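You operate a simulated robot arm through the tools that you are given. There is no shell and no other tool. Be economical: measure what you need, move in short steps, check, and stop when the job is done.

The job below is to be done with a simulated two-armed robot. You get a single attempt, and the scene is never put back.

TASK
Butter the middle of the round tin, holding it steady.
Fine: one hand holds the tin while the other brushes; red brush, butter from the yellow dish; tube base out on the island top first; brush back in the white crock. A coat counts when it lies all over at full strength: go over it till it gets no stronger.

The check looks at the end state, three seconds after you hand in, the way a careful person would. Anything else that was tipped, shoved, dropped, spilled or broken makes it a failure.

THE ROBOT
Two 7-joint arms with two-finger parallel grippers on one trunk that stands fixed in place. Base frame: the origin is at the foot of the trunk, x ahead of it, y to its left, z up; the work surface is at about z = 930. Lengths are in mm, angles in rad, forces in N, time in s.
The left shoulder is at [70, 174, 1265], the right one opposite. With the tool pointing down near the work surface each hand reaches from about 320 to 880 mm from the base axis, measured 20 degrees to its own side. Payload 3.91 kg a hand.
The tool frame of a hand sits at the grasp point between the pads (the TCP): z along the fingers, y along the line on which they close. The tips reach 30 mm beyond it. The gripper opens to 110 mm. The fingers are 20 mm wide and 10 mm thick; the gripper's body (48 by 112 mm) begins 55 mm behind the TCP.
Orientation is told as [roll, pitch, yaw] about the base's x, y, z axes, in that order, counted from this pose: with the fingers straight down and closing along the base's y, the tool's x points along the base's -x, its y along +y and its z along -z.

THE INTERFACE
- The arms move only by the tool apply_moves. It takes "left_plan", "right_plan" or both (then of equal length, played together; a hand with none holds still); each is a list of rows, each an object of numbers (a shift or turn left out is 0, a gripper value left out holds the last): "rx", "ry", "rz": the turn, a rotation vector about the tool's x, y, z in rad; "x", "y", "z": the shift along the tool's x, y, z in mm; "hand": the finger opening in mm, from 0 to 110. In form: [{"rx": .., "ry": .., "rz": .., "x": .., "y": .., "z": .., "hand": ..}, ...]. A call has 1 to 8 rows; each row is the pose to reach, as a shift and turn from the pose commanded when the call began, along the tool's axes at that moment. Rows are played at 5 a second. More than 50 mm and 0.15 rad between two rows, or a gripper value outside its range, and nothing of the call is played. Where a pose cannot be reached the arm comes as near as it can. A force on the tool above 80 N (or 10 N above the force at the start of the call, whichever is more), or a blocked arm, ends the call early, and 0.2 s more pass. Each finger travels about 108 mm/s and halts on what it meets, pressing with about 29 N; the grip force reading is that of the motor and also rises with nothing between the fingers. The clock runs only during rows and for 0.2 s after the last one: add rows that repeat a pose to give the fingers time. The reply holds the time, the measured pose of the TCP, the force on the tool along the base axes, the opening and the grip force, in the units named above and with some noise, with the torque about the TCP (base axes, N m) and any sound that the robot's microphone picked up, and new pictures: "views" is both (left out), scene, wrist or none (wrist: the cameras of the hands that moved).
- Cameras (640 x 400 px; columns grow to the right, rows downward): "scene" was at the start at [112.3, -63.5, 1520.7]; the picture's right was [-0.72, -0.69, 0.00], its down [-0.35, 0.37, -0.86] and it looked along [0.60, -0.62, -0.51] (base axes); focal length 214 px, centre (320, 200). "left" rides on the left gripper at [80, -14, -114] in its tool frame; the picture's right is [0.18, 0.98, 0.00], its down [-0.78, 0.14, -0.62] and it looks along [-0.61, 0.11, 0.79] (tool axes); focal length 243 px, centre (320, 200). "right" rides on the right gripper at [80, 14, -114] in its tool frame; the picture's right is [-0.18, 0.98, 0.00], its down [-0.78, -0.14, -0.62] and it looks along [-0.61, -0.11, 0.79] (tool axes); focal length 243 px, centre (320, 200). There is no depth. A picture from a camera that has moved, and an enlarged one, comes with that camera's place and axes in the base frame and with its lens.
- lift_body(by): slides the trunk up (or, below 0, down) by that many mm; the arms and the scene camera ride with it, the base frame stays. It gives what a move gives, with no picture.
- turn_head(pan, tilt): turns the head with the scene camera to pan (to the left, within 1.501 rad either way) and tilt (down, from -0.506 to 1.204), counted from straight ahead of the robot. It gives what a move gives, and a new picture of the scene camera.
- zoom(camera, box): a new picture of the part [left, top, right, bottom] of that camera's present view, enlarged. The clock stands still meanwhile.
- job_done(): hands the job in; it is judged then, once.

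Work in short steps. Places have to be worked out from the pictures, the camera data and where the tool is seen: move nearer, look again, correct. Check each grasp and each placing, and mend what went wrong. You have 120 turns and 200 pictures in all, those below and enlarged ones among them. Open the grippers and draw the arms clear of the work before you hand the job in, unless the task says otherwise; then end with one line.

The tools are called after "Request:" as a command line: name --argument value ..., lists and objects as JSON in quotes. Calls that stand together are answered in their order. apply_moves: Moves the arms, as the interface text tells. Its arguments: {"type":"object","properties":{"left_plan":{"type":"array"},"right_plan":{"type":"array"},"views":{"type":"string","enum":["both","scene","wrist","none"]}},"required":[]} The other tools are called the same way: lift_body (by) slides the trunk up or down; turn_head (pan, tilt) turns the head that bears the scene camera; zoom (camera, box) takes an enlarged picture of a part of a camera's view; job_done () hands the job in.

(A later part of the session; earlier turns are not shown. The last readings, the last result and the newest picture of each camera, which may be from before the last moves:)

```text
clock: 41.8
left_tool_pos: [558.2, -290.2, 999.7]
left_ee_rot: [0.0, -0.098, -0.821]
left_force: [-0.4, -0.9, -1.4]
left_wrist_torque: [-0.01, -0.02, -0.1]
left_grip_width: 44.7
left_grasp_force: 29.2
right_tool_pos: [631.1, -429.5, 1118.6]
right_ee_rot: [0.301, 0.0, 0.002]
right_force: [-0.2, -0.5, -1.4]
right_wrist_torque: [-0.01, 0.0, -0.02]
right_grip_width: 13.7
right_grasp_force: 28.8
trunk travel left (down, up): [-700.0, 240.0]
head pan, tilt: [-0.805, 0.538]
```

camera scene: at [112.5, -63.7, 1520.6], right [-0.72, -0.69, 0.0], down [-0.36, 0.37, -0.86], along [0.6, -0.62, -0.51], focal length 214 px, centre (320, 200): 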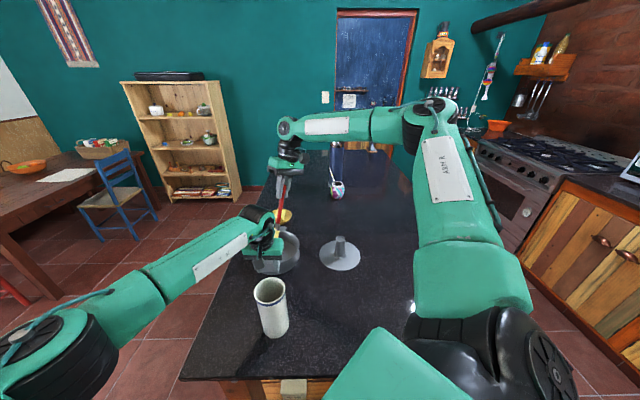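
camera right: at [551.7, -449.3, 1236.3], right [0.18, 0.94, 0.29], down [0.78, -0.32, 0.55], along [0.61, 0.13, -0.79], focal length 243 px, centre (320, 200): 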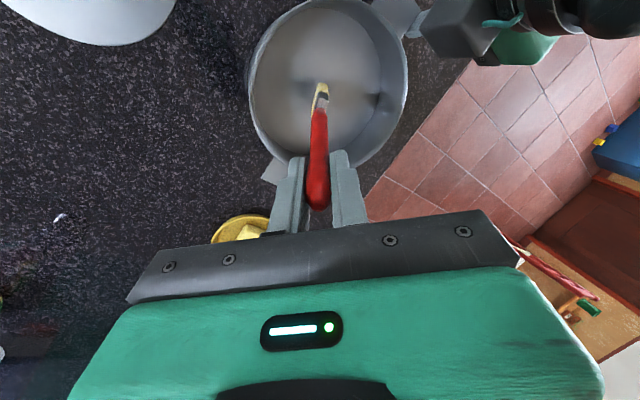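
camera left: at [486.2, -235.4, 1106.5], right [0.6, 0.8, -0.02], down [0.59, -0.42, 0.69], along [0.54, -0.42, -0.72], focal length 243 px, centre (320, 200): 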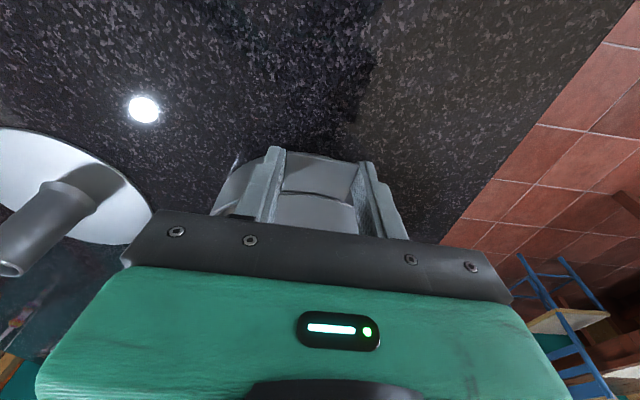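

Request:
apply_moves --right_plan '[{"y": -0.6, "z": 1.9}, {"y": -1.2, "z": 3.8}, {"y": -1.5, "z": 4.8}, {"y": -1.5, "z": 4.8}]' --views "none"

Request:
zoom --camera "right" --box '[240, 0, 420, 180]'

```text
clock: 42.8
left_tool_pos: [558.0, -290.0, 1000.5]
left_ee_rot: [0.0, -0.099, -0.82]
left_force: [-0.1, -1.2, -0.3]
left_wrist_torque: [-0.06, 0.07, -0.08]
left_grip_width: 44.6
left_grasp_force: 28.8
right_tool_pos: [631.4, -428.7, 1113.8]
right_ee_rot: [0.3, -0.001, 0.002]
right_force: [1.0, -0.4, 0.1]
right_wrist_torque: [-0.03, -0.02, -0.02]
right_grip_width: 13.9
right_grasp_force: 28.8
trunk travel left (down, up): [-700.0, 240.0]
head pan, tilt: [-0.805, 0.538]
```

```text
2.22 times, centred on (330, 90) of right
camera zoom: at [551.2, -448.7, 1225.5], right [0.18, 0.94, 0.29], down [0.78, -0.32, 0.55], along [0.61, 0.13, -0.79], focal length 539 px, centre (298, 444)
```

zoom: 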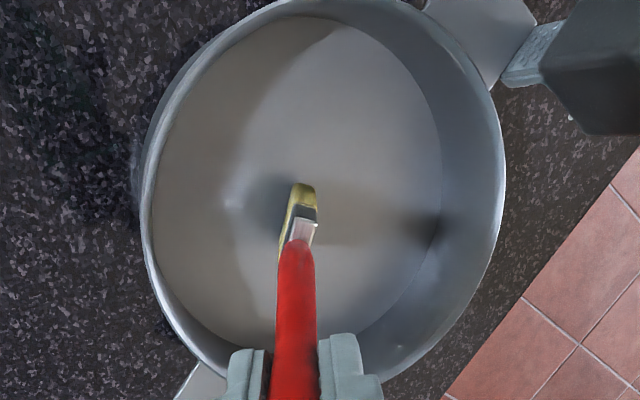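

Nearly touching. A few mm more.

Request:
apply_moves --right_plan '[{"y": -0.5, "z": 1.5}, {"y": -0.9, "z": 2.9}, {"y": -0.9, "z": 2.9}]' --views "none"

```text
clock: 43.6
left_tool_pos: [558.4, -290.4, 1000.6]
left_ee_rot: [0.0, -0.099, -0.821]
left_force: [-0.9, -0.8, 0.3]
left_wrist_torque: [-0.01, 0.01, -0.07]
left_grip_width: 44.4
left_grasp_force: 29.4
right_tool_pos: [630.1, -427.7, 1110.8]
right_ee_rot: [0.3, 0.0, 0.003]
right_force: [-0.2, -0.3, -0.5]
right_wrist_torque: [-0.01, 0.03, -0.03]
right_grip_width: 13.9
right_grasp_force: 28.9
trunk travel left (down, up): [-700.0, 240.0]
head pan, tilt: [-0.805, 0.538]
```

Request:
apply_moves --right_plan '[{"y": -0.5, "z": 1.5}, {"y": -0.9, "z": 2.9}, {"y": -0.9, "z": 2.9}]' --views "none"

Request:
zoom --camera "right" --box '[240, 0, 420, 180]'

```text
clock: 44.4
left_tool_pos: [557.9, -290.6, 1000.8]
left_ee_rot: [0.0, -0.099, -0.817]
left_force: [3.2, -2.0, -4.8]
left_wrist_torque: [0.15, 0.12, 0.07]
left_grip_width: 44.2
left_grasp_force: 29.0
right_tool_pos: [629.8, -427.7, 1110.2]
right_ee_rot: [0.302, -0.002, -0.001]
right_force: [-1.4, -1.0, 13.2]
right_wrist_torque: [0.25, 0.15, 0.04]
right_grip_width: 13.7
right_grasp_force: 28.8
trunk travel left (down, up): [-700.0, 240.0]
head pan, tilt: [-0.805, 0.538]
```

```text
2.22 times, centred on (330, 90) of right
camera zoom: at [551.0, -449.1, 1220.8], right [0.18, 0.94, 0.29], down [0.77, -0.32, 0.55], along [0.61, 0.13, -0.78], focal length 539 px, centre (298, 444)
```

zoom: 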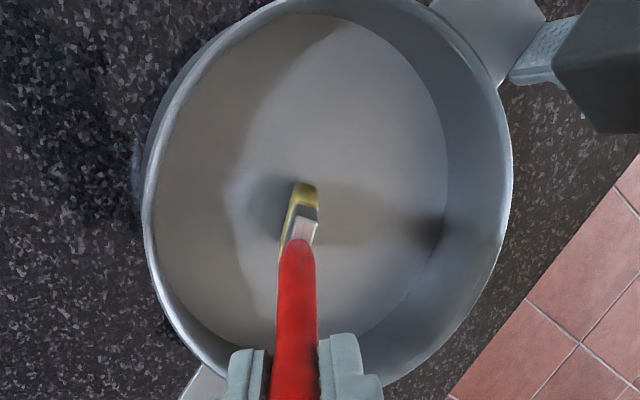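

Firm contact at 13 N. I'll ease up 1 mm and make a first short stroke, then see what it leaves.

Request:
apply_moves --right_plan '[{"y": 0.3, "z": -0.95}, {"y": 11.8, "z": 2.6}, {"y": 23.2, "z": 6.1}, {"y": 11.8, "z": 2.6}, {"y": 0.3, "z": -0.95}, {"y": -11.2, "z": -4.5}, {"y": -22.6, "z": -8.0}]' --views "none"

Request:
zoom --camera "right" --box '[240, 0, 420, 180]'

```text
clock: 46.0
left_tool_pos: [557.7, -290.6, 1001.0]
left_ee_rot: [0.0, -0.1, -0.82]
left_force: [-1.3, -1.5, -4.4]
left_wrist_torque: [0.31, 0.26, -0.29]
left_grip_width: 44.6
left_grasp_force: 28.8
right_tool_pos: [632.1, -452.6, 1108.3]
right_ee_rot: [0.301, -0.001, 0.002]
right_force: [0.0, 2.0, 7.2]
right_wrist_torque: [0.7, -0.06, 0.0]
right_grip_width: 13.9
right_grasp_force: 29.0
trunk travel left (down, up): [-700.0, 240.0]
head pan, tilt: [-0.805, 0.538]
```

```text
2.22 times, centred on (330, 90) of right
camera zoom: at [552.2, -473.3, 1220.5], right [0.18, 0.94, 0.29], down [0.78, -0.32, 0.55], along [0.61, 0.13, -0.79], focal length 539 px, centre (298, 444)
```

zoom: 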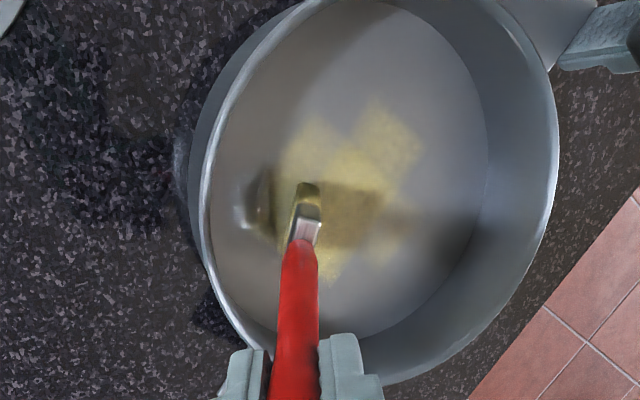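

Butter is showing where the brush passed, and forces are light. I'll continue with wider strokes on the +x side.

Request:
apply_moves --right_plan '[{"y": -19.1, "z": -5.9}, {"x": -15, "y": -19.1, "z": -5.9}, {"x": -30, "y": -19.1, "z": -5.9}, {"x": -30, "y": 4.8, "z": 1.5}, {"x": -30, "y": 28.7, "z": 8.9}, {"x": -30, "y": 52.5, "z": 16.3}, {"x": -15, "y": 57.3, "z": 17.7}, {"y": 62.1, "z": 19.2}]' --views "none"

Request:
zoom --camera "right" --box '[240, 0, 420, 180]'

```text
clock: 47.8
left_tool_pos: [557.5, -291.9, 1000.7]
left_ee_rot: [0.0, -0.099, -0.819]
left_force: [-1.0, 2.3, -0.3]
left_wrist_torque: [-0.29, -0.38, 0.27]
left_grip_width: 44.6
left_grasp_force: 28.9
right_tool_pos: [628.5, -386.2, 1110.3]
right_ee_rot: [0.301, -0.002, -0.001]
right_force: [2.5, -1.7, 10.3]
right_wrist_torque: [0.17, -0.43, -0.1]
right_grip_width: 13.6
right_grasp_force: 29.2
trunk travel left (down, up): [-700.0, 240.0]
head pan, tilt: [-0.805, 0.538]
```

```text
2.22 times, centred on (330, 90) of right
camera zoom: at [549.4, -406.4, 1221.2], right [0.18, 0.94, 0.29], down [0.78, -0.32, 0.55], along [0.61, 0.13, -0.78], focal length 539 px, centre (298, 444)
```

zoom: 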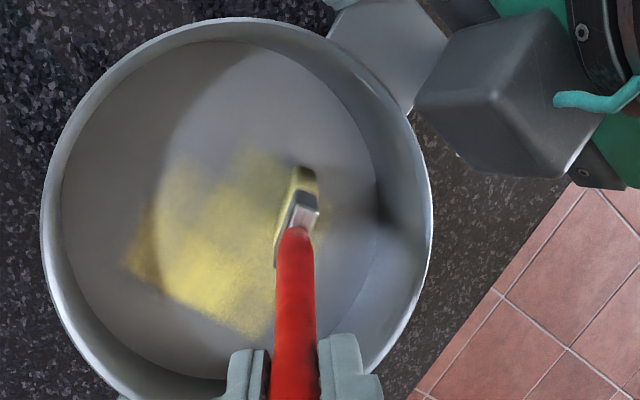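

The coat is growing. Now strokes on the -x side.

Request:
apply_moves --right_plan '[{"x": 15, "y": -4.6, "z": -2.0}, {"x": 30, "y": -9.4, "z": -3.4}, {"x": 30, "y": -28.5, "z": -9.3}, {"x": 30, "y": -47.6, "z": -15.3}, {"x": 30, "y": -66.7, "z": -21.2}, {"x": 30, "y": -81, "z": -25.6}, {"x": 15, "y": -90.6, "z": -28.5}, {"y": -90.6, "z": -28.5}]' --views "none"

Request:
zoom --camera "right" --box '[240, 0, 440, 180]'

```text
clock: 49.6
left_tool_pos: [560.1, -290.6, 1001.1]
left_ee_rot: [-0.002, -0.101, -0.821]
left_force: [6.7, -9.8, 0.0]
left_wrist_torque: [-0.22, -0.09, 0.28]
left_grip_width: 44.4
left_grasp_force: 29.5
right_tool_pos: [631.3, -481.2, 1109.9]
right_ee_rot: [0.302, -0.001, 0.001]
right_force: [-5.3, 9.9, 1.5]
right_wrist_torque: [1.27, 0.6, 0.06]
right_grip_width: 16.3
right_grasp_force: 29.2
trunk travel left (down, up): [-700.0, 240.0]
head pan, tilt: [-0.805, 0.538]
```

```text
2.22 times, centred on (340, 90) of right
camera zoom: at [552.5, -502.0, 1221.6], right [0.18, 0.94, 0.29], down [0.78, -0.32, 0.55], along [0.6, 0.13, -0.79], focal length 539 px, centre (276, 444)
```

zoom: 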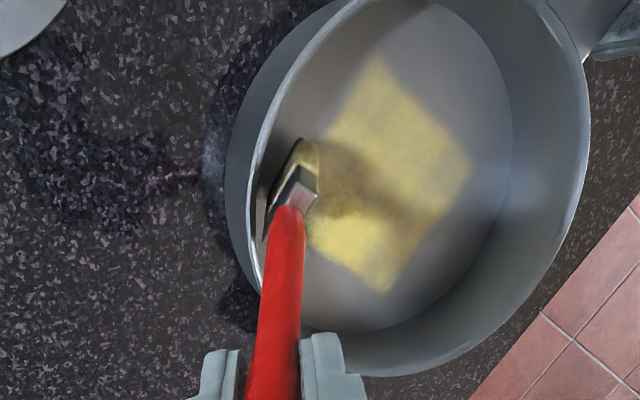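

The painted area is a clear square patch in the middle, so that's the target. The handle has touched the wall on the -y side, so I'll back off at once and check the grip.

Request:
apply_moves --right_plan '[{"y": 14.3, "z": 4.4}, {"y": 28.7, "z": 8.9}, {"y": 31.6, "z": -0.7}, {"y": 37.5, "z": -19.8}]' --views "none"

Request:
zoom --camera "right" --box '[220, 0, 460, 240]'

Request:
zoom --camera "scene" --box '[235, 175, 315, 285]'

```text
clock: 50.6
left_tool_pos: [558.5, -290.0, 1000.6]
left_ee_rot: [0.0, -0.099, -0.82]
left_force: [-0.4, 1.8, 3.1]
left_wrist_torque: [-0.33, -0.4, 0.17]
left_grip_width: 44.7
left_grasp_force: 29.3
right_tool_pos: [631.5, -450.7, 1138.6]
right_ee_rot: [0.299, 0.0, 0.001]
right_force: [0.0, -0.2, -0.5]
right_wrist_torque: [-0.03, -0.01, 0.0]
right_grip_width: 14.0
right_grasp_force: 29.5
trunk travel left (down, up): [-700.0, 240.0]
head pan, tilt: [-0.805, 0.538]
```

```text
1.67 times, centred on (340, 120) of right
camera zoom: at [552.7, -471.4, 1250.7], right [0.18, 0.94, 0.29], down [0.78, -0.32, 0.55], along [0.6, 0.13, -0.79], focal length 404 px, centre (287, 333)
```

zoom: 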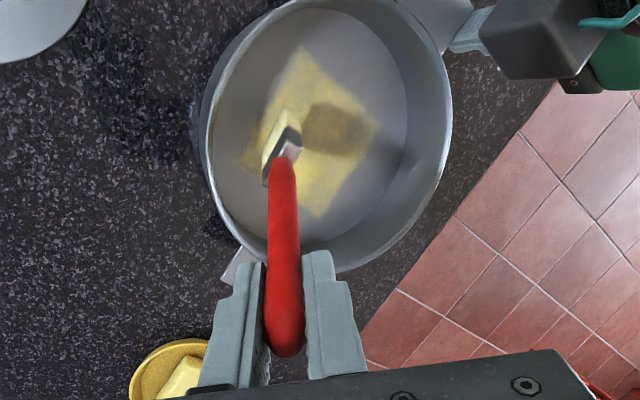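

```text
3.64 times, centred on (275, 230) of scene
camera zoom: at [112.1, -62.9, 1520.6], right [-0.72, -0.69, 0.0], down [-0.35, 0.37, -0.86], along [0.6, -0.62, -0.51], focal length 780 px, centre (484, 91)
```

zoom: 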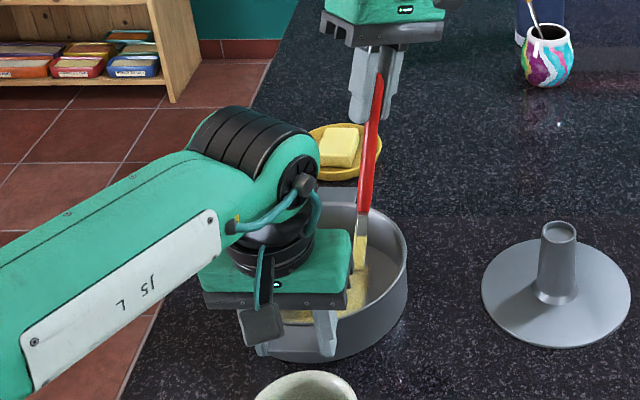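

The brush slipped slightly in the grip (about 0.09 rad) but is secure. The patch is a square with corners about 58 mm from (628,-369) along ±x and ±y. I'll correct the lean and come down at its lower-left edge.

Request:
apply_moves --right_plan '[{"x": 13.5, "y": -11, "z": 1, "ry": -0.043, "rz": -0.013}, {"x": 13.5, "y": -13.9, "z": 10.4, "ry": -0.086, "rz": -0.027}, {"x": 13.5, "y": -17.8, "z": 22.8, "ry": -0.086, "rz": -0.027}, {"x": 13.5, "y": -18.1, "z": 23.8, "ry": -0.086, "rz": -0.027}]' --views "none"

Request:
zoom --camera "right" --box '[220, 0, 460, 200]'

```text
clock: 51.6
left_tool_pos: [557.9, -291.9, 1000.5]
left_ee_rot: [-0.001, -0.099, -0.82]
left_force: [-0.8, -0.8, 0.6]
left_wrist_torque: [0.09, 0.02, -0.02]
left_grip_width: 44.7
left_grasp_force: 28.6
right_tool_pos: [617.0, -463.8, 1111.1]
right_ee_rot: [0.299, -0.091, 0.001]
right_force: [-1.5, 0.2, -0.7]
right_wrist_torque: [0.0, -0.01, -0.02]
right_grip_width: 13.7
right_grasp_force: 28.9
trunk travel left (down, up): [-700.0, 240.0]
head pan, tilt: [-0.805, 0.538]
```

```text
2.00 times, centred on (340, 100) of right
camera zoom: at [527.8, -483.3, 1215.1], right [0.15, 0.94, 0.31], down [0.72, -0.32, 0.61], along [0.67, 0.13, -0.73], focal length 485 px, centre (280, 400)
```

zoom: 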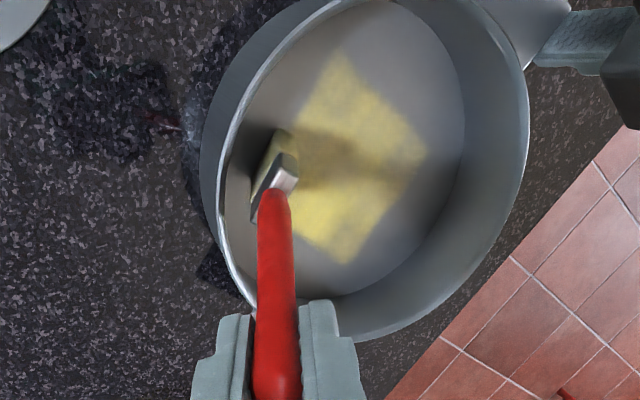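

The head is at the patch's left edge. I'll lower onto the floor and make a diagonal pass along that edge.

Request:
apply_moves --right_plan '[{"x": 0.2, "y": -0.7, "z": 2.4}, {"x": -10.7, "y": 9.5, "z": 6.6}, {"x": -21.7, "y": 19.7, "z": 10.8}, {"x": -32.7, "y": 29.9, "z": 15}, {"x": -43.6, "y": 40.1, "z": 19.2}, {"x": -53.6, "y": 49.4, "z": 23}]' --views "none"

Request:
zoom --camera "right" --box '[220, 0, 460, 200]'

```text
clock: 53.0
left_tool_pos: [557.1, -291.4, 1000.0]
left_ee_rot: [-0.001, -0.1, -0.82]
left_force: [3.9, 2.1, -7.6]
left_wrist_torque: [0.52, 0.25, 0.47]
left_grip_width: 44.2
left_grasp_force: 28.9
right_tool_pos: [671.9, -407.7, 1109.2]
right_ee_rot: [0.3, -0.09, 0.0]
right_force: [-2.2, -4.6, 18.3]
right_wrist_torque: [-0.15, 0.54, 0.09]
right_grip_width: 13.7
right_grasp_force: 28.8
trunk travel left (down, up): [-700.0, 240.0]
head pan, tilt: [-0.805, 0.538]
```

```text
2.00 times, centred on (340, 100) of right
camera zoom: at [581.8, -428.1, 1213.0], right [0.15, 0.94, 0.31], down [0.72, -0.32, 0.61], along [0.67, 0.13, -0.73], focal length 485 px, centre (280, 400)
```

zoom: 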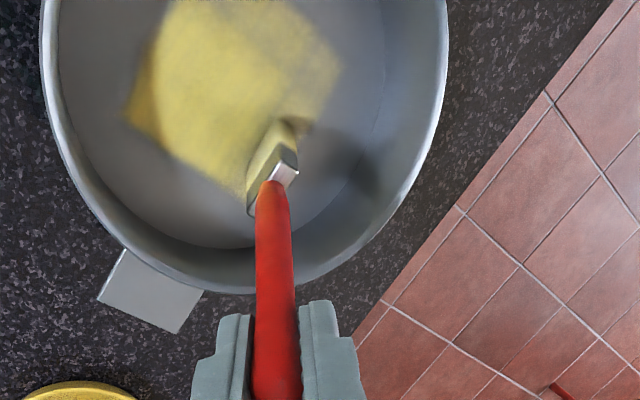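

The coat is evening out. I'll ease up slightly and run the middle and near passes.

Request:
apply_moves --right_plan '[{"x": 15.9, "y": 15.9, "z": 2.6}, {"x": 29.8, "y": 2.9, "z": -2.8}, {"x": 43.8, "y": -10.1, "z": -8.1}, {"x": 57.7, "y": -23.1, "z": -13.5}, {"x": 69.7, "y": -34.2, "z": -18}, {"x": 85.6, "y": -18.5, "z": -14.7}, {"x": 69.7, "y": -3.6, "z": -8.6}, {"x": 51.7, "y": 13.1, "z": -1.8}]' --views "none"

Request:
zoom --camera "right" --box '[220, 0, 460, 200]'

```text
clock: 54.8
left_tool_pos: [558.0, -291.7, 1001.3]
left_ee_rot: [0.0, -0.101, -0.82]
left_force: [-0.1, -0.1, 1.1]
left_wrist_torque: [-0.21, -0.35, -0.09]
left_grip_width: 44.6
left_grasp_force: 28.9
right_tool_pos: [619.2, -395.6, 1109.6]
right_ee_rot: [0.3, -0.089, 0.0]
right_force: [-0.6, -1.2, -0.5]
right_wrist_torque: [-0.01, 0.0, 0.02]
right_grip_width: 13.9
right_grasp_force: 28.4
trunk travel left (down, up): [-700.0, 240.0]
head pan, tilt: [-0.805, 0.538]
```

```text
2.00 times, centred on (340, 100) of right
camera zoom: at [530.2, -416.4, 1214.0], right [0.15, 0.94, 0.31], down [0.72, -0.32, 0.61], along [0.67, 0.13, -0.73], focal length 485 px, centre (280, 400)
```

zoom: 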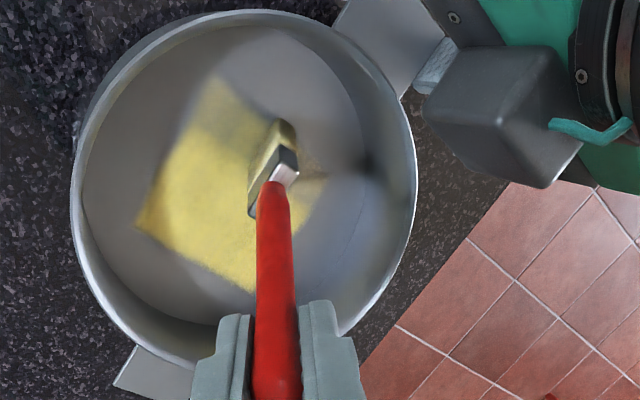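

I lost contact on the last pass (0 N). I'll lower 1.2 mm and redo the near edge.

Request:
apply_moves --right_plan '[{"x": 0.1, "y": -0.35, "z": 1.14}, {"x": -9.9, "y": 8.9, "z": 5}, {"x": -19.8, "y": 18.2, "z": 8.8}, {"x": -9.9, "y": 8.9, "z": 5}, {"x": 0.1, "y": -0.35, "z": 1.14}, {"x": 12.1, "y": -11.5, "z": -3.4}, {"x": 24, "y": -22.6, "z": -8}, {"x": 34, "y": -31.9, "z": -11.8}]' --views "none"

Request:
zoom --camera "right" --box '[220, 0, 460, 200]'

```text
clock: 56.6
left_tool_pos: [557.3, -290.5, 1001.3]
left_ee_rot: [0.001, -0.1, -0.818]
left_force: [-0.4, 1.0, 0.3]
left_wrist_torque: [-0.19, 0.02, 0.02]
left_grip_width: 44.2
left_grasp_force: 28.7
right_tool_pos: [584.7, -429.9, 1108.9]
right_ee_rot: [0.301, -0.092, 0.003]
right_force: [0.9, 0.1, 3.4]
right_wrist_torque: [0.24, -0.04, 0.01]
right_grip_width: 13.7
right_grasp_force: 29.2
trunk travel left (down, up): [-700.0, 240.0]
head pan, tilt: [-0.805, 0.538]
```

```text
2.00 times, centred on (340, 100) of right
camera zoom: at [496.1, -449.9, 1212.9], right [0.15, 0.94, 0.31], down [0.72, -0.32, 0.61], along [0.67, 0.13, -0.73], focal length 485 px, centre (280, 400)
```

zoom: 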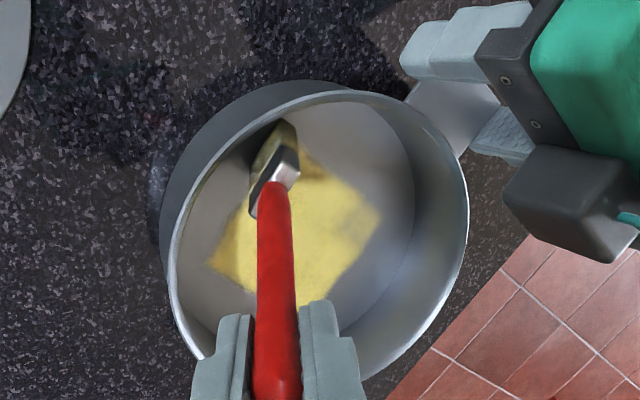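

Good contact at 3.4 N. Now a second pass over the near edge and back through the middle.

Request:
apply_moves --right_plan '[{"x": 8, "y": 7.7, "z": 2}, {"x": -6, "y": 20.7, "z": 7.3}, {"x": -19.9, "y": 33.8, "z": 12.6}, {"x": -33.9, "y": 46.8, "z": 18}, {"x": -45.8, "y": 56, "z": 22}, {"x": -61.8, "y": 40.3, "z": 18.6}, {"x": -45.8, "y": 25.4, "z": 12.6}, {"x": -29.9, "y": 10.6, "z": 6.4}]' --views "none"

Request:
zoom --camera "right" --box '[220, 0, 460, 200]'

```text
clock: 58.4
left_tool_pos: [557.7, -291.4, 1000.0]
left_ee_rot: [0.0, -0.098, -0.821]
left_force: [-2.5, -1.0, -2.9]
left_wrist_torque: [0.02, 0.13, -0.27]
left_grip_width: 44.5
left_grasp_force: 29.0
right_tool_pos: [614.3, -418.4, 1108.7]
right_ee_rot: [0.3, -0.091, 0.003]
right_force: [0.3, 1.8, 7.6]
right_wrist_torque: [0.46, -0.15, -0.03]
right_grip_width: 13.8
right_grasp_force: 28.5
trunk travel left (down, up): [-700.0, 240.0]
head pan, tilt: [-0.805, 0.538]
```

```text
2.00 times, centred on (340, 100) of right
camera zoom: at [524.4, -437.5, 1212.3], right [0.15, 0.94, 0.31], down [0.72, -0.32, 0.61], along [0.67, 0.13, -0.73], focal length 485 px, centre (280, 400)
```

zoom: 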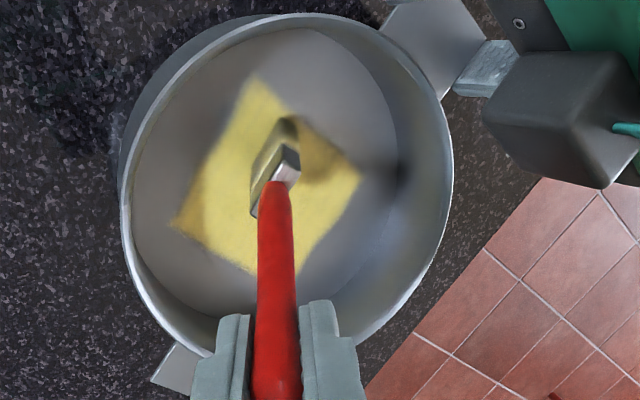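

The patch edges are now crisp. I'll run the far edge again and then lift to inspect.

Request:
apply_moves --right_plan '[{"x": 8, "y": -17, "z": -6}, {"x": 2, "y": -38.1, "z": -12}, {"x": -4, "y": -44, "z": -13.3}, {"x": -17.9, "y": -31, "z": -8}, {"x": -31.9, "y": -18, "z": -2.5}, {"x": -45.8, "y": -5, "z": 2.8}, {"x": -59.8, "y": 8, "z": 8.2}, {"x": -56.6, "y": 9.2, "z": -12.8}]' --views "none"

Request:
apply_moves --right_plan '[{"x": -3, "y": 9, "z": -29}, {"x": -6, "y": 18, "z": -57}, {"x": -6, "y": -20, "z": -75}, {"x": -6, "y": -58, "z": -85}]' --views "none"

Request:
zoom --camera "right" --box '[200, 0, 460, 200]'

```text
clock: 60.2
left_tool_pos: [558.2, -291.5, 1001.2]
left_ee_rot: [0.001, -0.099, -0.819]
left_force: [-0.6, -0.2, 1.7]
left_wrist_torque: [-0.21, 0.01, 0.05]
left_grip_width: 44.7
left_grasp_force: 28.9
right_tool_pos: [668.2, -415.2, 1128.7]
right_ee_rot: [0.302, -0.09, 0.001]
right_force: [1.2, 0.1, 0.3]
right_wrist_torque: [-0.02, 0.02, -0.01]
right_grip_width: 13.7
right_grasp_force: 29.2
trunk travel left (down, up): [-700.0, 240.0]
head pan, tilt: [-0.805, 0.538]
```

```text
clock: 61.2
left_tool_pos: [558.8, -290.9, 1001.9]
left_ee_rot: [0.0, -0.1, -0.819]
left_force: [0.2, -1.7, 1.8]
left_wrist_torque: [0.05, -0.08, -0.13]
left_grip_width: 44.5
left_grasp_force: 28.9
right_tool_pos: [669.8, -495.0, 1192.5]
right_ee_rot: [0.301, -0.09, 0.002]
right_force: [0.2, -0.5, -0.4]
right_wrist_torque: [-0.02, 0.0, 0.02]
right_grip_width: 13.6
right_grasp_force: 29.4
trunk travel left (down, up): [-700.0, 240.0]
head pan, tilt: [-0.805, 0.538]
```

```text
2.00 times, centred on (330, 100) of right
camera zoom: at [580.4, -515.4, 1296.4], right [0.15, 0.94, 0.31], down [0.72, -0.32, 0.61], along [0.67, 0.13, -0.73], focal length 485 px, centre (300, 400)
```

zoom: 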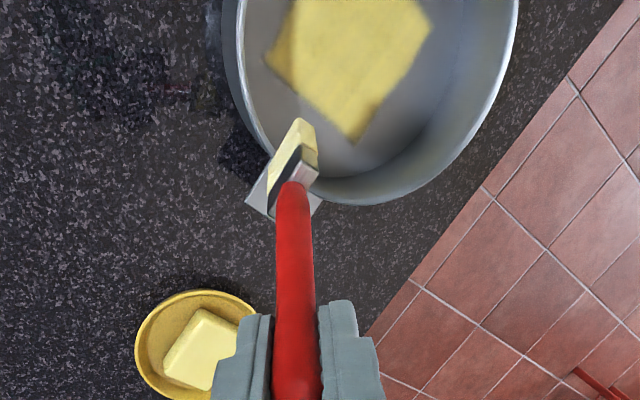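

The coat looks even. I'll move back a little so the wrist camera sees the whole patch.

Request:
apply_moves --right_plan '[{"x": 35, "z": -10}, {"x": 70, "z": -15}, {"x": 90, "z": -15}]' --views "none"

Request:
zoom --camera "right" --box '[310, 30, 450, 150]'

Request:
zoom --camera "right" --box '[200, 0, 520, 200]'

```text
clock: 62.0
left_tool_pos: [558.3, -291.1, 1000.4]
left_ee_rot: [0.002, -0.1, -0.819]
left_force: [-1.1, 0.5, 1.8]
left_wrist_torque: [-0.22, 0.19, -0.06]
left_grip_width: 44.4
left_grasp_force: 28.1
right_tool_pos: [578.4, -497.8, 1199.2]
right_ee_rot: [0.299, -0.091, 0.003]
right_force: [-0.1, 0.6, 0.4]
right_wrist_torque: [-0.02, -0.01, 0.0]
right_grip_width: 13.7
right_grasp_force: 29.2
trunk travel left (down, up): [-700.0, 240.0]
head pan, tilt: [-0.805, 0.538]
```

```text
3.33 times, centred on (380, 90) of right
camera zoom: at [489.6, -518.2, 1302.6], right [0.15, 0.94, 0.31], down [0.72, -0.32, 0.61], along [0.67, 0.13, -0.73], focal length 809 px, centre (120, 567)
```

zoom: 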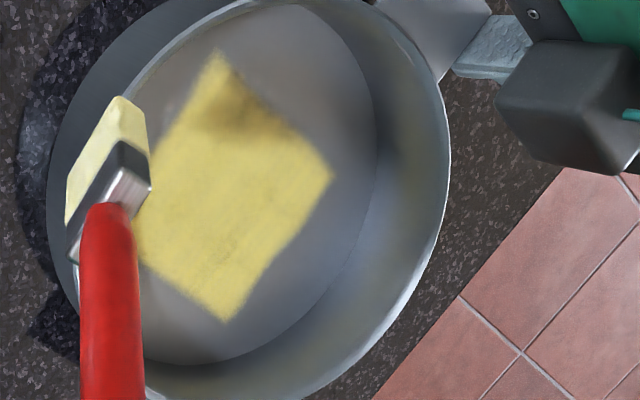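

```text
2.00 times, centred on (360, 100) of right
camera zoom: at [489.6, -518.2, 1302.6], right [0.15, 0.94, 0.31], down [0.72, -0.32, 0.61], along [0.67, 0.13, -0.73], focal length 485 px, centre (240, 400)
```

zoom: 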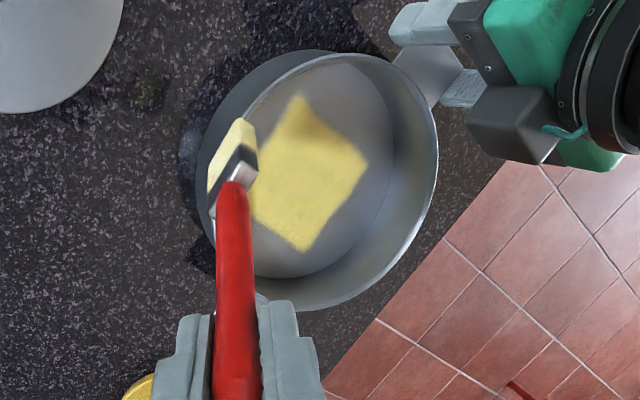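

It's nearly uniform. I'll make one more full set of passes and compare, first going back down at the near edge.

Request:
apply_moves --right_plan '[{"x": -7, "y": 33.2, "z": 10.9}, {"x": -7, "y": 65.7, "z": 21}, {"x": -3, "y": 52.5, "z": 63.8}, {"x": 0.7, "y": 40.7, "z": 101.8}, {"x": 1.2, "y": 39.1, "z": 107.1}]' --views "none"

```text
clock: 63.2
left_tool_pos: [558.6, -291.0, 999.3]
left_ee_rot: [0.0, -0.099, -0.821]
left_force: [1.1, -0.4, 0.3]
left_wrist_torque: [0.04, 0.03, 0.07]
left_grip_width: 44.5
left_grasp_force: 29.3
right_tool_pos: [586.2, -430.1, 1109.4]
right_ee_rot: [0.3, -0.09, 0.003]
right_force: [-1.1, 0.7, 0.8]
right_wrist_torque: [0.07, 0.11, 0.0]
right_grip_width: 13.9
right_grasp_force: 29.2
trunk travel left (down, up): [-700.0, 240.0]
head pan, tilt: [-0.805, 0.538]
```

Request:
apply_moves --right_plan '[{"x": 8.1, "y": 7.5, "z": 2.6}, {"x": -7.9, "y": 22.4, "z": 8.7}, {"x": -23.8, "y": 37.3, "z": 14.8}, {"x": -39.7, "y": 52.1, "z": 20.9}, {"x": -49.7, "y": 59.5, "z": 24.1}, {"x": -65.6, "y": 39.9, "z": 19.6}, {"x": -49.7, "y": 25.1, "z": 13.5}, {"x": -33.8, "y": 10.3, "z": 7.4}]' --views "none"

```text
clock: 65.0
left_tool_pos: [557.2, -291.5, 1000.8]
left_ee_rot: [0.0, -0.1, -0.819]
left_force: [-2.3, -1.2, -3.7]
left_wrist_torque: [0.16, -0.02, -0.26]
left_grip_width: 44.5
left_grasp_force: 28.8
right_tool_pos: [620.7, -418.1, 1107.6]
right_ee_rot: [0.3, -0.094, 0.002]
right_force: [1.8, 1.2, 8.5]
right_wrist_torque: [0.65, -0.17, -0.09]
right_grip_width: 14.1
right_grasp_force: 28.6
trunk travel left (down, up): [-700.0, 240.0]
head pan, tilt: [-0.805, 0.538]
```

Contact is good. I'll continue with the far side and middle.

Request:
apply_moves --right_plan '[{"x": 17.9, "y": -18.6, "z": -7.4}, {"x": 2, "y": -43.9, "z": -13.8}, {"x": -13.9, "y": -29, "z": -7.7}, {"x": -29.9, "y": -14.2, "z": -1.5}, {"x": -45.8, "y": 0.7, "z": 4.6}, {"x": -55.8, "y": 10, "z": 8.3}, {"x": -41.8, "y": 19.9, "z": 10.1}, {"x": -17.9, "y": -2.4, "z": 0.9}]' --views "none"

Request:
apply_moves --right_plan '[{"x": -3, "y": 9, "z": -29}, {"x": -6, "y": 18, "z": -57}, {"x": 15, "y": -5, "z": -85}, {"x": 40, "y": -43, "z": -100}, {"x": 58, "y": -80, "z": -100}]' --views "none"

Request:
zoom --camera "right" --box '[310, 30, 450, 150]'

```text
clock: 66.8
left_tool_pos: [556.6, -293.1, 1000.9]
left_ee_rot: [0.001, -0.1, -0.821]
left_force: [-2.0, -0.2, -0.5]
left_wrist_torque: [-0.22, 0.2, -0.13]
left_grip_width: 44.6
left_grasp_force: 29.1
right_tool_pos: [637.1, -420.9, 1108.2]
right_ee_rot: [0.301, -0.091, 0.001]
right_force: [0.2, 0.3, 2.7]
right_wrist_torque: [0.16, -0.01, 0.0]
right_grip_width: 13.8
right_grasp_force: 29.1
trunk travel left (down, up): [-700.0, 240.0]
head pan, tilt: [-0.805, 0.538]
```

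```text
clock: 68.0
left_tool_pos: [558.5, -292.2, 1000.8]
left_ee_rot: [0.0, -0.098, -0.819]
left_force: [0.8, 1.1, 2.0]
left_wrist_torque: [-0.29, 0.04, 0.05]
left_grip_width: 44.8
left_grasp_force: 29.3
right_tool_pos: [574.4, -530.2, 1172.7]
right_ee_rot: [0.302, -0.091, 0.003]
right_force: [0.4, 0.3, -0.3]
right_wrist_torque: [-0.01, 0.01, 0.0]
right_grip_width: 13.7
right_grasp_force: 29.4
trunk travel left (down, up): [-700.0, 240.0]
head pan, tilt: [-0.805, 0.538]
```

```text
3.33 times, centred on (380, 90) of right
camera zoom: at [485.5, -550.3, 1277.1], right [0.15, 0.94, 0.31], down [0.72, -0.31, 0.61], along [0.67, 0.13, -0.73], focal length 809 px, centre (120, 567)
```

zoom: 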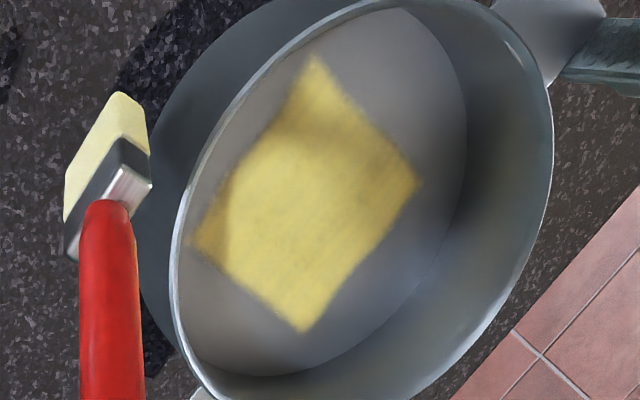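

The coat is nearly full, but one edge is a little ragged and the brush looks paler. I'll reload from the butter and go over it again, re-orienting while moving out over the dish.

Request:
apply_moves --right_plan '[{"x": -3.6, "y": 11.8, "z": -38}, {"x": -31.7, "y": 26.1, "z": -67.6, "rx": 0.078, "ry": -0.045}, {"x": -66.5, "y": 31.9, "z": -62.6, "rx": 0.157, "ry": -0.09}, {"x": -101.4, "y": 38.6, "z": -57.2, "rx": 0.235, "ry": -0.135}, {"x": -136.3, "y": 47.2, "z": -51.2, "rx": 0.313, "ry": -0.18}, {"x": -170.6, "y": 52.5, "z": -41.2, "rx": 0.39, "ry": -0.225}, {"x": -194.6, "y": 55.6, "z": -27.4, "rx": 0.47, "ry": -0.27}, {"x": -194.6, "y": 55.6, "z": -27.4, "rx": 0.47, "ry": -0.27}]' --views "wrist"

Request:
zoom --camera "scene" --box '[245, 160, 315, 230]'

```text
clock: 69.8
left_tool_pos: [558.8, -291.3, 999.6]
left_ee_rot: [0.0, -0.099, -0.818]
left_force: [0.3, -0.3, 1.6]
left_wrist_torque: [-0.22, 0.13, 0.07]
left_grip_width: 44.4
left_grasp_force: 29.7
right_tool_pos: [765.3, -483.0, 1234.5]
right_ee_rot: [-0.17, -0.358, -0.018]
right_force: [-0.1, 0.0, -0.2]
right_wrist_torque: [-0.02, 0.0, 0.01]
right_grip_width: 13.7
right_grasp_force: 28.9
trunk travel left (down, up): [-700.0, 240.0]
head pan, tilt: [-0.805, 0.538]
camera right: at [652.3, -447.7, 1307.8], right [0.24, 0.97, -0.09], down [0.5, -0.04, 0.86], along [0.83, -0.25, -0.5], focal length 243 px, centre (320, 200)
```

right: 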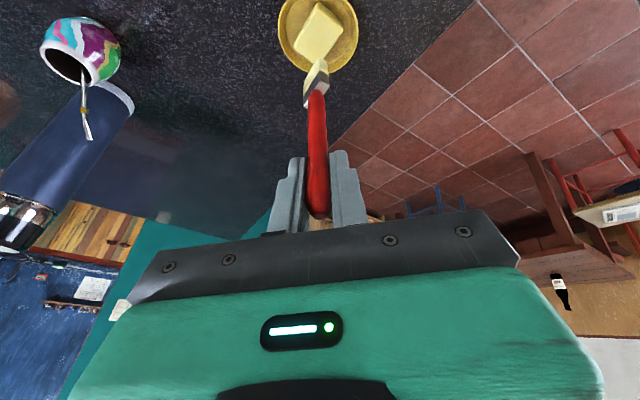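

```text
5.71 times, centred on (280, 195) of scene
camera zoom: at [111.8, -63.9, 1520.7], right [-0.72, -0.69, 0.0], down [-0.35, 0.37, -0.86], along [0.6, -0.62, -0.51], focal length 1226 px, centre (549, 229)
```

zoom: 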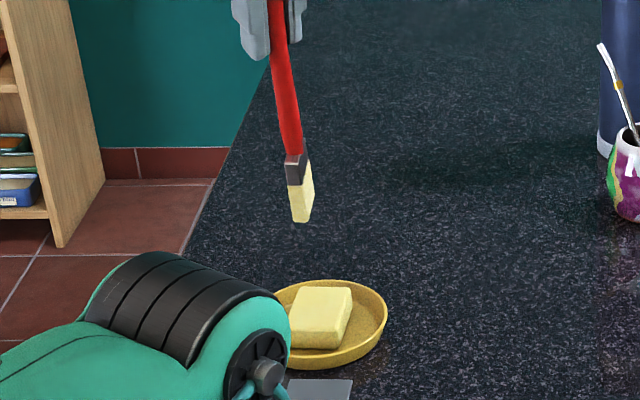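

The tip is directly over the butter. Descending.

Request:
apply_moves --right_plan '[{"x": 14.1, "y": 6.6, "z": 36.8}, {"x": 24.6, "y": 11.6, "z": 64.5}, {"x": 28.2, "y": 13.2, "z": 73.7}, {"x": 29.9, "y": 14, "z": 78.3}, {"x": 29.9, "y": 14, "z": 78.3}]' --views "none"

Request:
zoom --camera "right" --box '[250, 0, 390, 120]'

```text
clock: 71.0
left_tool_pos: [558.6, -290.3, 1000.4]
left_ee_rot: [0.0, -0.099, -0.819]
left_force: [2.3, -0.2, 2.5]
left_wrist_torque: [-0.01, -0.07, 0.05]
left_grip_width: 44.6
left_grasp_force: 29.0
right_tool_pos: [766.3, -480.9, 1148.1]
right_ee_rot: [-0.167, -0.356, -0.016]
right_force: [0.2, -0.3, -0.8]
right_wrist_torque: [-0.01, 0.02, 0.0]
right_grip_width: 13.8
right_grasp_force: 28.6
trunk travel left (down, up): [-700.0, 240.0]
head pan, tilt: [-0.805, 0.538]
```

```text
3.33 times, centred on (320, 60) of right
camera zoom: at [652.6, -445.8, 1222.0], right [0.24, 0.97, -0.09], down [0.51, -0.04, 0.86], along [0.83, -0.25, -0.5], focal length 809 px, centre (320, 667)
```

zoom: 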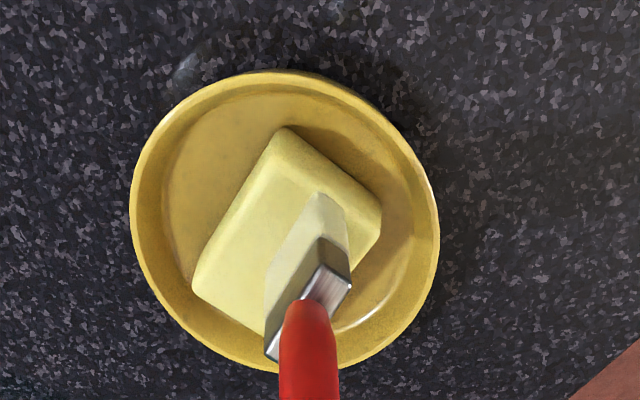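

Request:
apply_moves --right_plan '[{"x": 1.1, "y": 0.5, "z": 2.8}, {"x": 2.1, "y": 1, "z": 5.5}, {"x": 2.5, "y": 1.2, "z": 6.5}]' --views "none"

```text
clock: 71.8
left_tool_pos: [558.7, -290.9, 1000.2]
left_ee_rot: [0.001, -0.099, -0.819]
left_force: [2.0, -1.1, 3.6]
left_wrist_torque: [-0.06, -0.11, 0.06]
left_grip_width: 44.6
left_grasp_force: 29.2
right_tool_pos: [765.2, -478.5, 1141.5]
right_ee_rot: [-0.169, -0.359, -0.017]
right_force: [0.2, -0.2, -0.1]
right_wrist_torque: [0.03, 0.01, 0.0]
right_grip_width: 13.7
right_grasp_force: 29.3
trunk travel left (down, up): [-700.0, 240.0]
head pan, tilt: [-0.805, 0.538]
```

No contact yet; a little further.

Request:
apply_moves --right_plan '[{"x": 0.7, "y": 0.3, "z": 1.8}, {"x": 1.4, "y": 0.7, "z": 3.7}, {"x": 1.4, "y": 0.7, "z": 3.7}]' --views "none"

Request:
zoom --camera "right" --box '[250, 0, 390, 120]'

```text
clock: 72.6
left_tool_pos: [557.3, -291.9, 1000.6]
left_ee_rot: [0.0, -0.101, -0.821]
left_force: [2.8, 0.0, 2.9]
left_wrist_torque: [-0.05, -0.09, 0.07]
left_grip_width: 44.4
left_grasp_force: 29.0
right_tool_pos: [763.9, -480.6, 1138.0]
right_ee_rot: [-0.168, -0.358, -0.019]
right_force: [0.3, -0.4, 0.3]
right_wrist_torque: [0.02, -0.04, 0.03]
right_grip_width: 13.7
right_grasp_force: 28.7
trunk travel left (down, up): [-700.0, 240.0]
head pan, tilt: [-0.805, 0.538]
```

```text
3.33 times, centred on (320, 60) of right
camera zoom: at [652.5, -445.0, 1211.3], right [0.24, 0.97, -0.09], down [0.51, -0.04, 0.86], along [0.83, -0.25, -0.5], focal length 809 px, centre (320, 667)
```

zoom: 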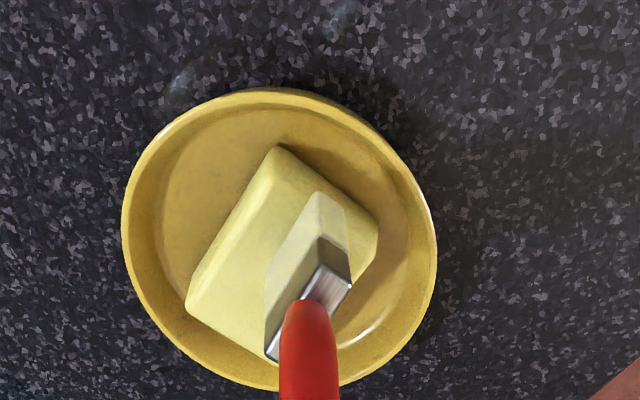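

One corner may overhang the butter's near edge. I'll rise a bit, shift 10 mm outward, and lower again.

Request:
apply_moves --right_plan '[{"x": -2.8, "y": -1.3, "z": -7.4}, {"x": -11.1, "y": -5, "z": -3.5}, {"x": -8.3, "y": -3.7, "z": 3.9}, {"x": -6.9, "y": -3, "z": 7.5}, {"x": -6.2, "y": -2.7, "z": 9.3}]' --views "none"

```text
clock: 73.8
left_tool_pos: [556.3, -291.2, 1001.6]
left_ee_rot: [0.0, -0.101, -0.82]
left_force: [-0.4, -0.1, 0.4]
left_wrist_torque: [0.13, 0.13, -0.01]
left_grip_width: 44.4
left_grasp_force: 29.2
right_tool_pos: [772.8, -484.0, 1134.7]
right_ee_rot: [-0.17, -0.363, -0.017]
right_force: [-0.8, -0.9, 16.7]
right_wrist_torque: [-0.61, -0.33, -0.06]
right_grip_width: 14.0
right_grasp_force: 28.7
trunk travel left (down, up): [-700.0, 240.0]
head pan, tilt: [-0.805, 0.538]
```

Contact made at 16.7 N. I'll lift and check the brush and dish.

Request:
apply_moves --right_plan '[{"x": -0.7, "y": -0.3, "z": -1.8}, {"x": -1.4, "y": -0.7, "z": -3.7}, {"x": -12, "y": -6, "z": -33}, {"x": -28.2, "y": -13.2, "z": -73.7}]' --views "none"

Request:
zoom --camera "right" --box '[240, 0, 400, 130]'

```text
clock: 74.8
left_tool_pos: [557.3, -291.0, 1000.2]
left_ee_rot: [0.0, -0.099, -0.821]
left_force: [-1.0, 0.2, -0.2]
left_wrist_torque: [0.15, 0.09, -0.02]
left_grip_width: 44.5
left_grasp_force: 29.6
right_tool_pos: [772.3, -482.9, 1211.9]
right_ee_rot: [-0.17, -0.357, -0.017]
right_force: [0.4, 0.3, 0.3]
right_wrist_torque: [-0.03, -0.01, 0.03]
right_grip_width: 13.8
right_grasp_force: 29.0
trunk travel left (down, up): [-700.0, 240.0]
head pan, tilt: [-0.805, 0.538]
```

```text
3.08 times, centred on (320, 65) of right
camera zoom: at [659.9, -447.9, 1285.4], right [0.24, 0.97, -0.09], down [0.51, -0.04, 0.86], along [0.83, -0.25, -0.5], focal length 746 px, centre (320, 615)
```

zoom: 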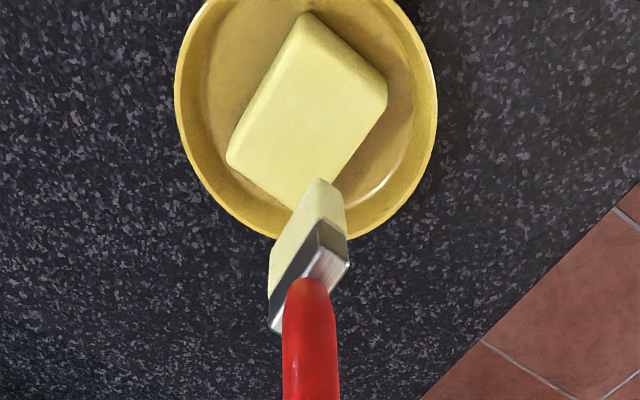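

Brush reloaded and dish unmoved. Back to the tin in brushing orientation.

Request:
apply_moves --right_plan '[{"x": -14.1, "y": -6.6, "z": -36.8}, {"x": 10.2, "y": -1.3, "z": -57.9, "rx": -0.078, "ry": 0.045}, {"x": 42.7, "y": 6.5, "z": -71.7, "rx": -0.157, "ry": 0.09}, {"x": 75.1, "y": 15.3, "z": -85.7, "rx": -0.235, "ry": 0.135}, {"x": 111, "y": 25.9, "z": -90.4, "rx": -0.313, "ry": 0.18}, {"x": 145.9, "y": 38, "z": -84.2, "rx": -0.39, "ry": 0.225}, {"x": 174.1, "y": 47.5, "z": -69.7, "rx": -0.47, "ry": 0.27}, {"x": 174.1, "y": 47.5, "z": -69.7, "rx": -0.47, "ry": 0.27}]' --views "none"

Request:
zoom --camera "right" --box '[220, 0, 460, 200]'

```text
clock: 76.6
left_tool_pos: [557.3, -291.3, 1000.3]
left_ee_rot: [0.001, -0.1, -0.821]
left_force: [-0.1, -0.4, 0.7]
left_wrist_torque: [0.14, -0.06, -0.08]
left_grip_width: 44.3
left_grasp_force: 28.6
right_tool_pos: [590.3, -424.8, 1205.5]
right_ee_rot: [0.301, -0.089, 0.001]
right_force: [0.5, -0.4, -1.3]
right_wrist_torque: [0.0, -0.01, 0.01]
right_grip_width: 13.9
right_grasp_force: 28.9
trunk travel left (down, up): [-700.0, 240.0]
head pan, tilt: [-0.805, 0.538]
```

```text
2.00 times, centred on (340, 100) of right
camera zoom: at [499.9, -444.9, 1311.0], right [0.15, 0.94, 0.31], down [0.72, -0.32, 0.61], along [0.67, 0.13, -0.73], focal length 485 px, centre (280, 400)
```

zoom: 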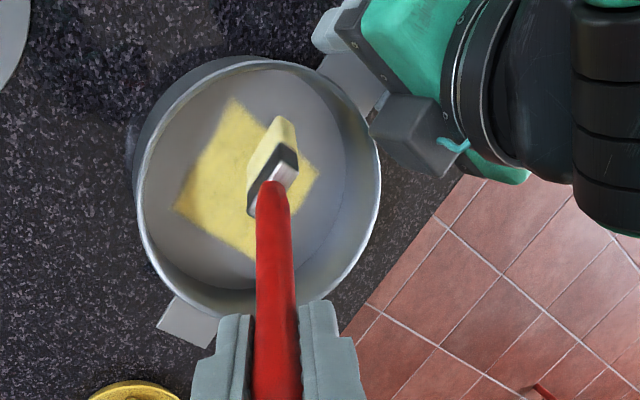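

I'll descend onto the slightly ragged upper-left edge and stroke along it.

Request:
apply_moves --right_plan '[{"x": 13.6, "y": -10.5, "z": 37.4}, {"x": 17.2, "y": -22.2, "z": 75.5}, {"x": 18.8, "y": -27.3, "z": 91.9}, {"x": 4.8, "y": -41.1, "z": 89}, {"x": -9.1, "y": -54.9, "z": 86}, {"x": -23.6, "y": -69, "z": 83.1}, {"x": -17.6, "y": -47.4, "z": 89.2}, {"x": 9.8, "y": -20, "z": 95.2}]' --views "none"

Request:
zoom --camera "right" --box '[220, 0, 460, 200]'

```text
clock: 78.4
left_tool_pos: [557.0, -290.2, 999.9]
left_ee_rot: [0.0, -0.1, -0.821]
left_force: [-1.4, 2.6, 2.3]
left_wrist_torque: [-0.31, 0.26, -0.11]
left_grip_width: 44.6
left_grasp_force: 28.7
right_tool_pos: [587.9, -416.2, 1112.5]
right_ee_rot: [0.299, -0.091, 0.001]
right_force: [-0.7, 0.4, -0.2]
right_wrist_torque: [-0.01, -0.01, 0.04]
right_grip_width: 13.8
right_grasp_force: 29.0
trunk travel left (down, up): [-700.0, 240.0]
head pan, tilt: [-0.805, 0.538]
```

```text
2.00 times, centred on (340, 100) of right
camera zoom: at [497.9, -435.7, 1216.5], right [0.15, 0.94, 0.31], down [0.72, -0.32, 0.61], along [0.67, 0.13, -0.73], focal length 485 px, centre (280, 400)
```

zoom: 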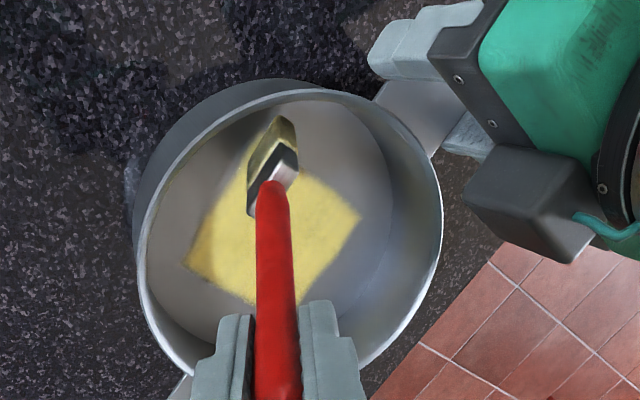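

That pass was 4 mm too high (no force). I'll lower and repeat the edge strokes in contact.

Request:
apply_moves --right_plan '[{"x": 9.3, "y": -9.6, "z": 0.5}, {"x": -4.6, "y": -23.3, "z": -2.4}, {"x": -18.5, "y": -37, "z": -5.3}, {"x": -32.5, "y": -50.8, "z": -8.3}, {"x": -41.4, "y": -43.3, "z": -5.1}, {"x": -22.5, "y": -24.7, "z": -1.1}, {"x": -2.6, "y": -5.1, "z": 3.1}, {"x": 9.3, "y": -9.6, "z": 0.5}]' --views "none"

Request:
zoom --camera "right" --box '[220, 0, 460, 200]'

```text
clock: 80.2
left_tool_pos: [557.4, -290.5, 1000.3]
left_ee_rot: [0.0, -0.1, -0.821]
left_force: [-2.3, 1.9, 1.2]
left_wrist_torque: [-0.2, 0.18, -0.13]
left_grip_width: 44.5
left_grasp_force: 29.1
right_tool_pos: [577.3, -424.0, 1107.0]
right_ee_rot: [0.302, -0.092, -0.001]
right_force: [0.2, -1.2, 0.2]
right_wrist_torque: [0.0, -0.2, -0.1]
right_grip_width: 13.7
right_grasp_force: 28.9
trunk travel left (down, up): [-700.0, 240.0]
head pan, tilt: [-0.805, 0.538]
```

```text
2.00 times, centred on (340, 100) of right
camera zoom: at [489.8, -444.2, 1211.1], right [0.15, 0.94, 0.31], down [0.72, -0.32, 0.61], along [0.67, 0.13, -0.73], focal length 485 px, centre (280, 400)
```

zoom: 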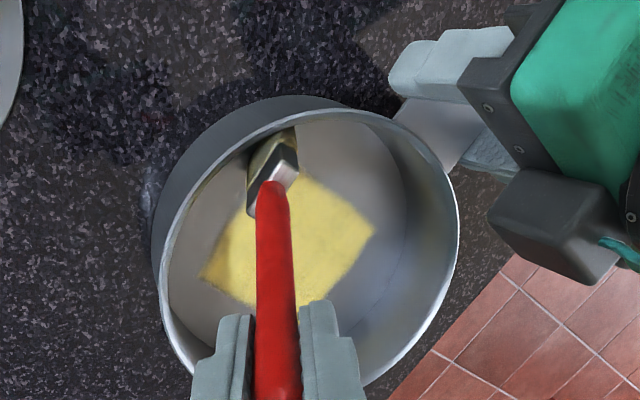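

Contact is marginal. I'll lower 1.5 mm and repeat the long diagonal passes with the fresh butter.

Request:
apply_moves --right_plan '[{"x": 0.1, "y": -0.4, "z": 1.4}, {"x": -17.8, "y": 16.3, "z": 8.2}, {"x": -35.7, "y": 33, "z": 15.1}, {"x": -55.6, "y": 49.7, "z": 22.2}, {"x": -71.6, "y": 32.1, "z": 18.2}, {"x": -53.7, "y": 15.4, "z": 11.3}, {"x": -35.7, "y": -1.4, "z": 4.5}, {"x": -19.8, "y": -18.1, "z": -2.2}]' --views "none"

```text
clock: 82.0
left_tool_pos: [556.8, -291.2, 1001.1]
left_ee_rot: [0.001, -0.098, -0.819]
left_force: [-2.0, -2.8, -6.2]
left_wrist_torque: [0.26, 0.3, -0.18]
left_grip_width: 44.4
left_grasp_force: 29.3
right_tool_pos: [598.5, -442.1, 1106.8]
right_ee_rot: [0.301, -0.093, 0.001]
right_force: [2.3, 2.6, 14.2]
right_wrist_torque: [1.0, -0.3, -0.13]
right_grip_width: 14.2
right_grasp_force: 28.7
trunk travel left (down, up): [-700.0, 240.0]
head pan, tilt: [-0.805, 0.538]
```

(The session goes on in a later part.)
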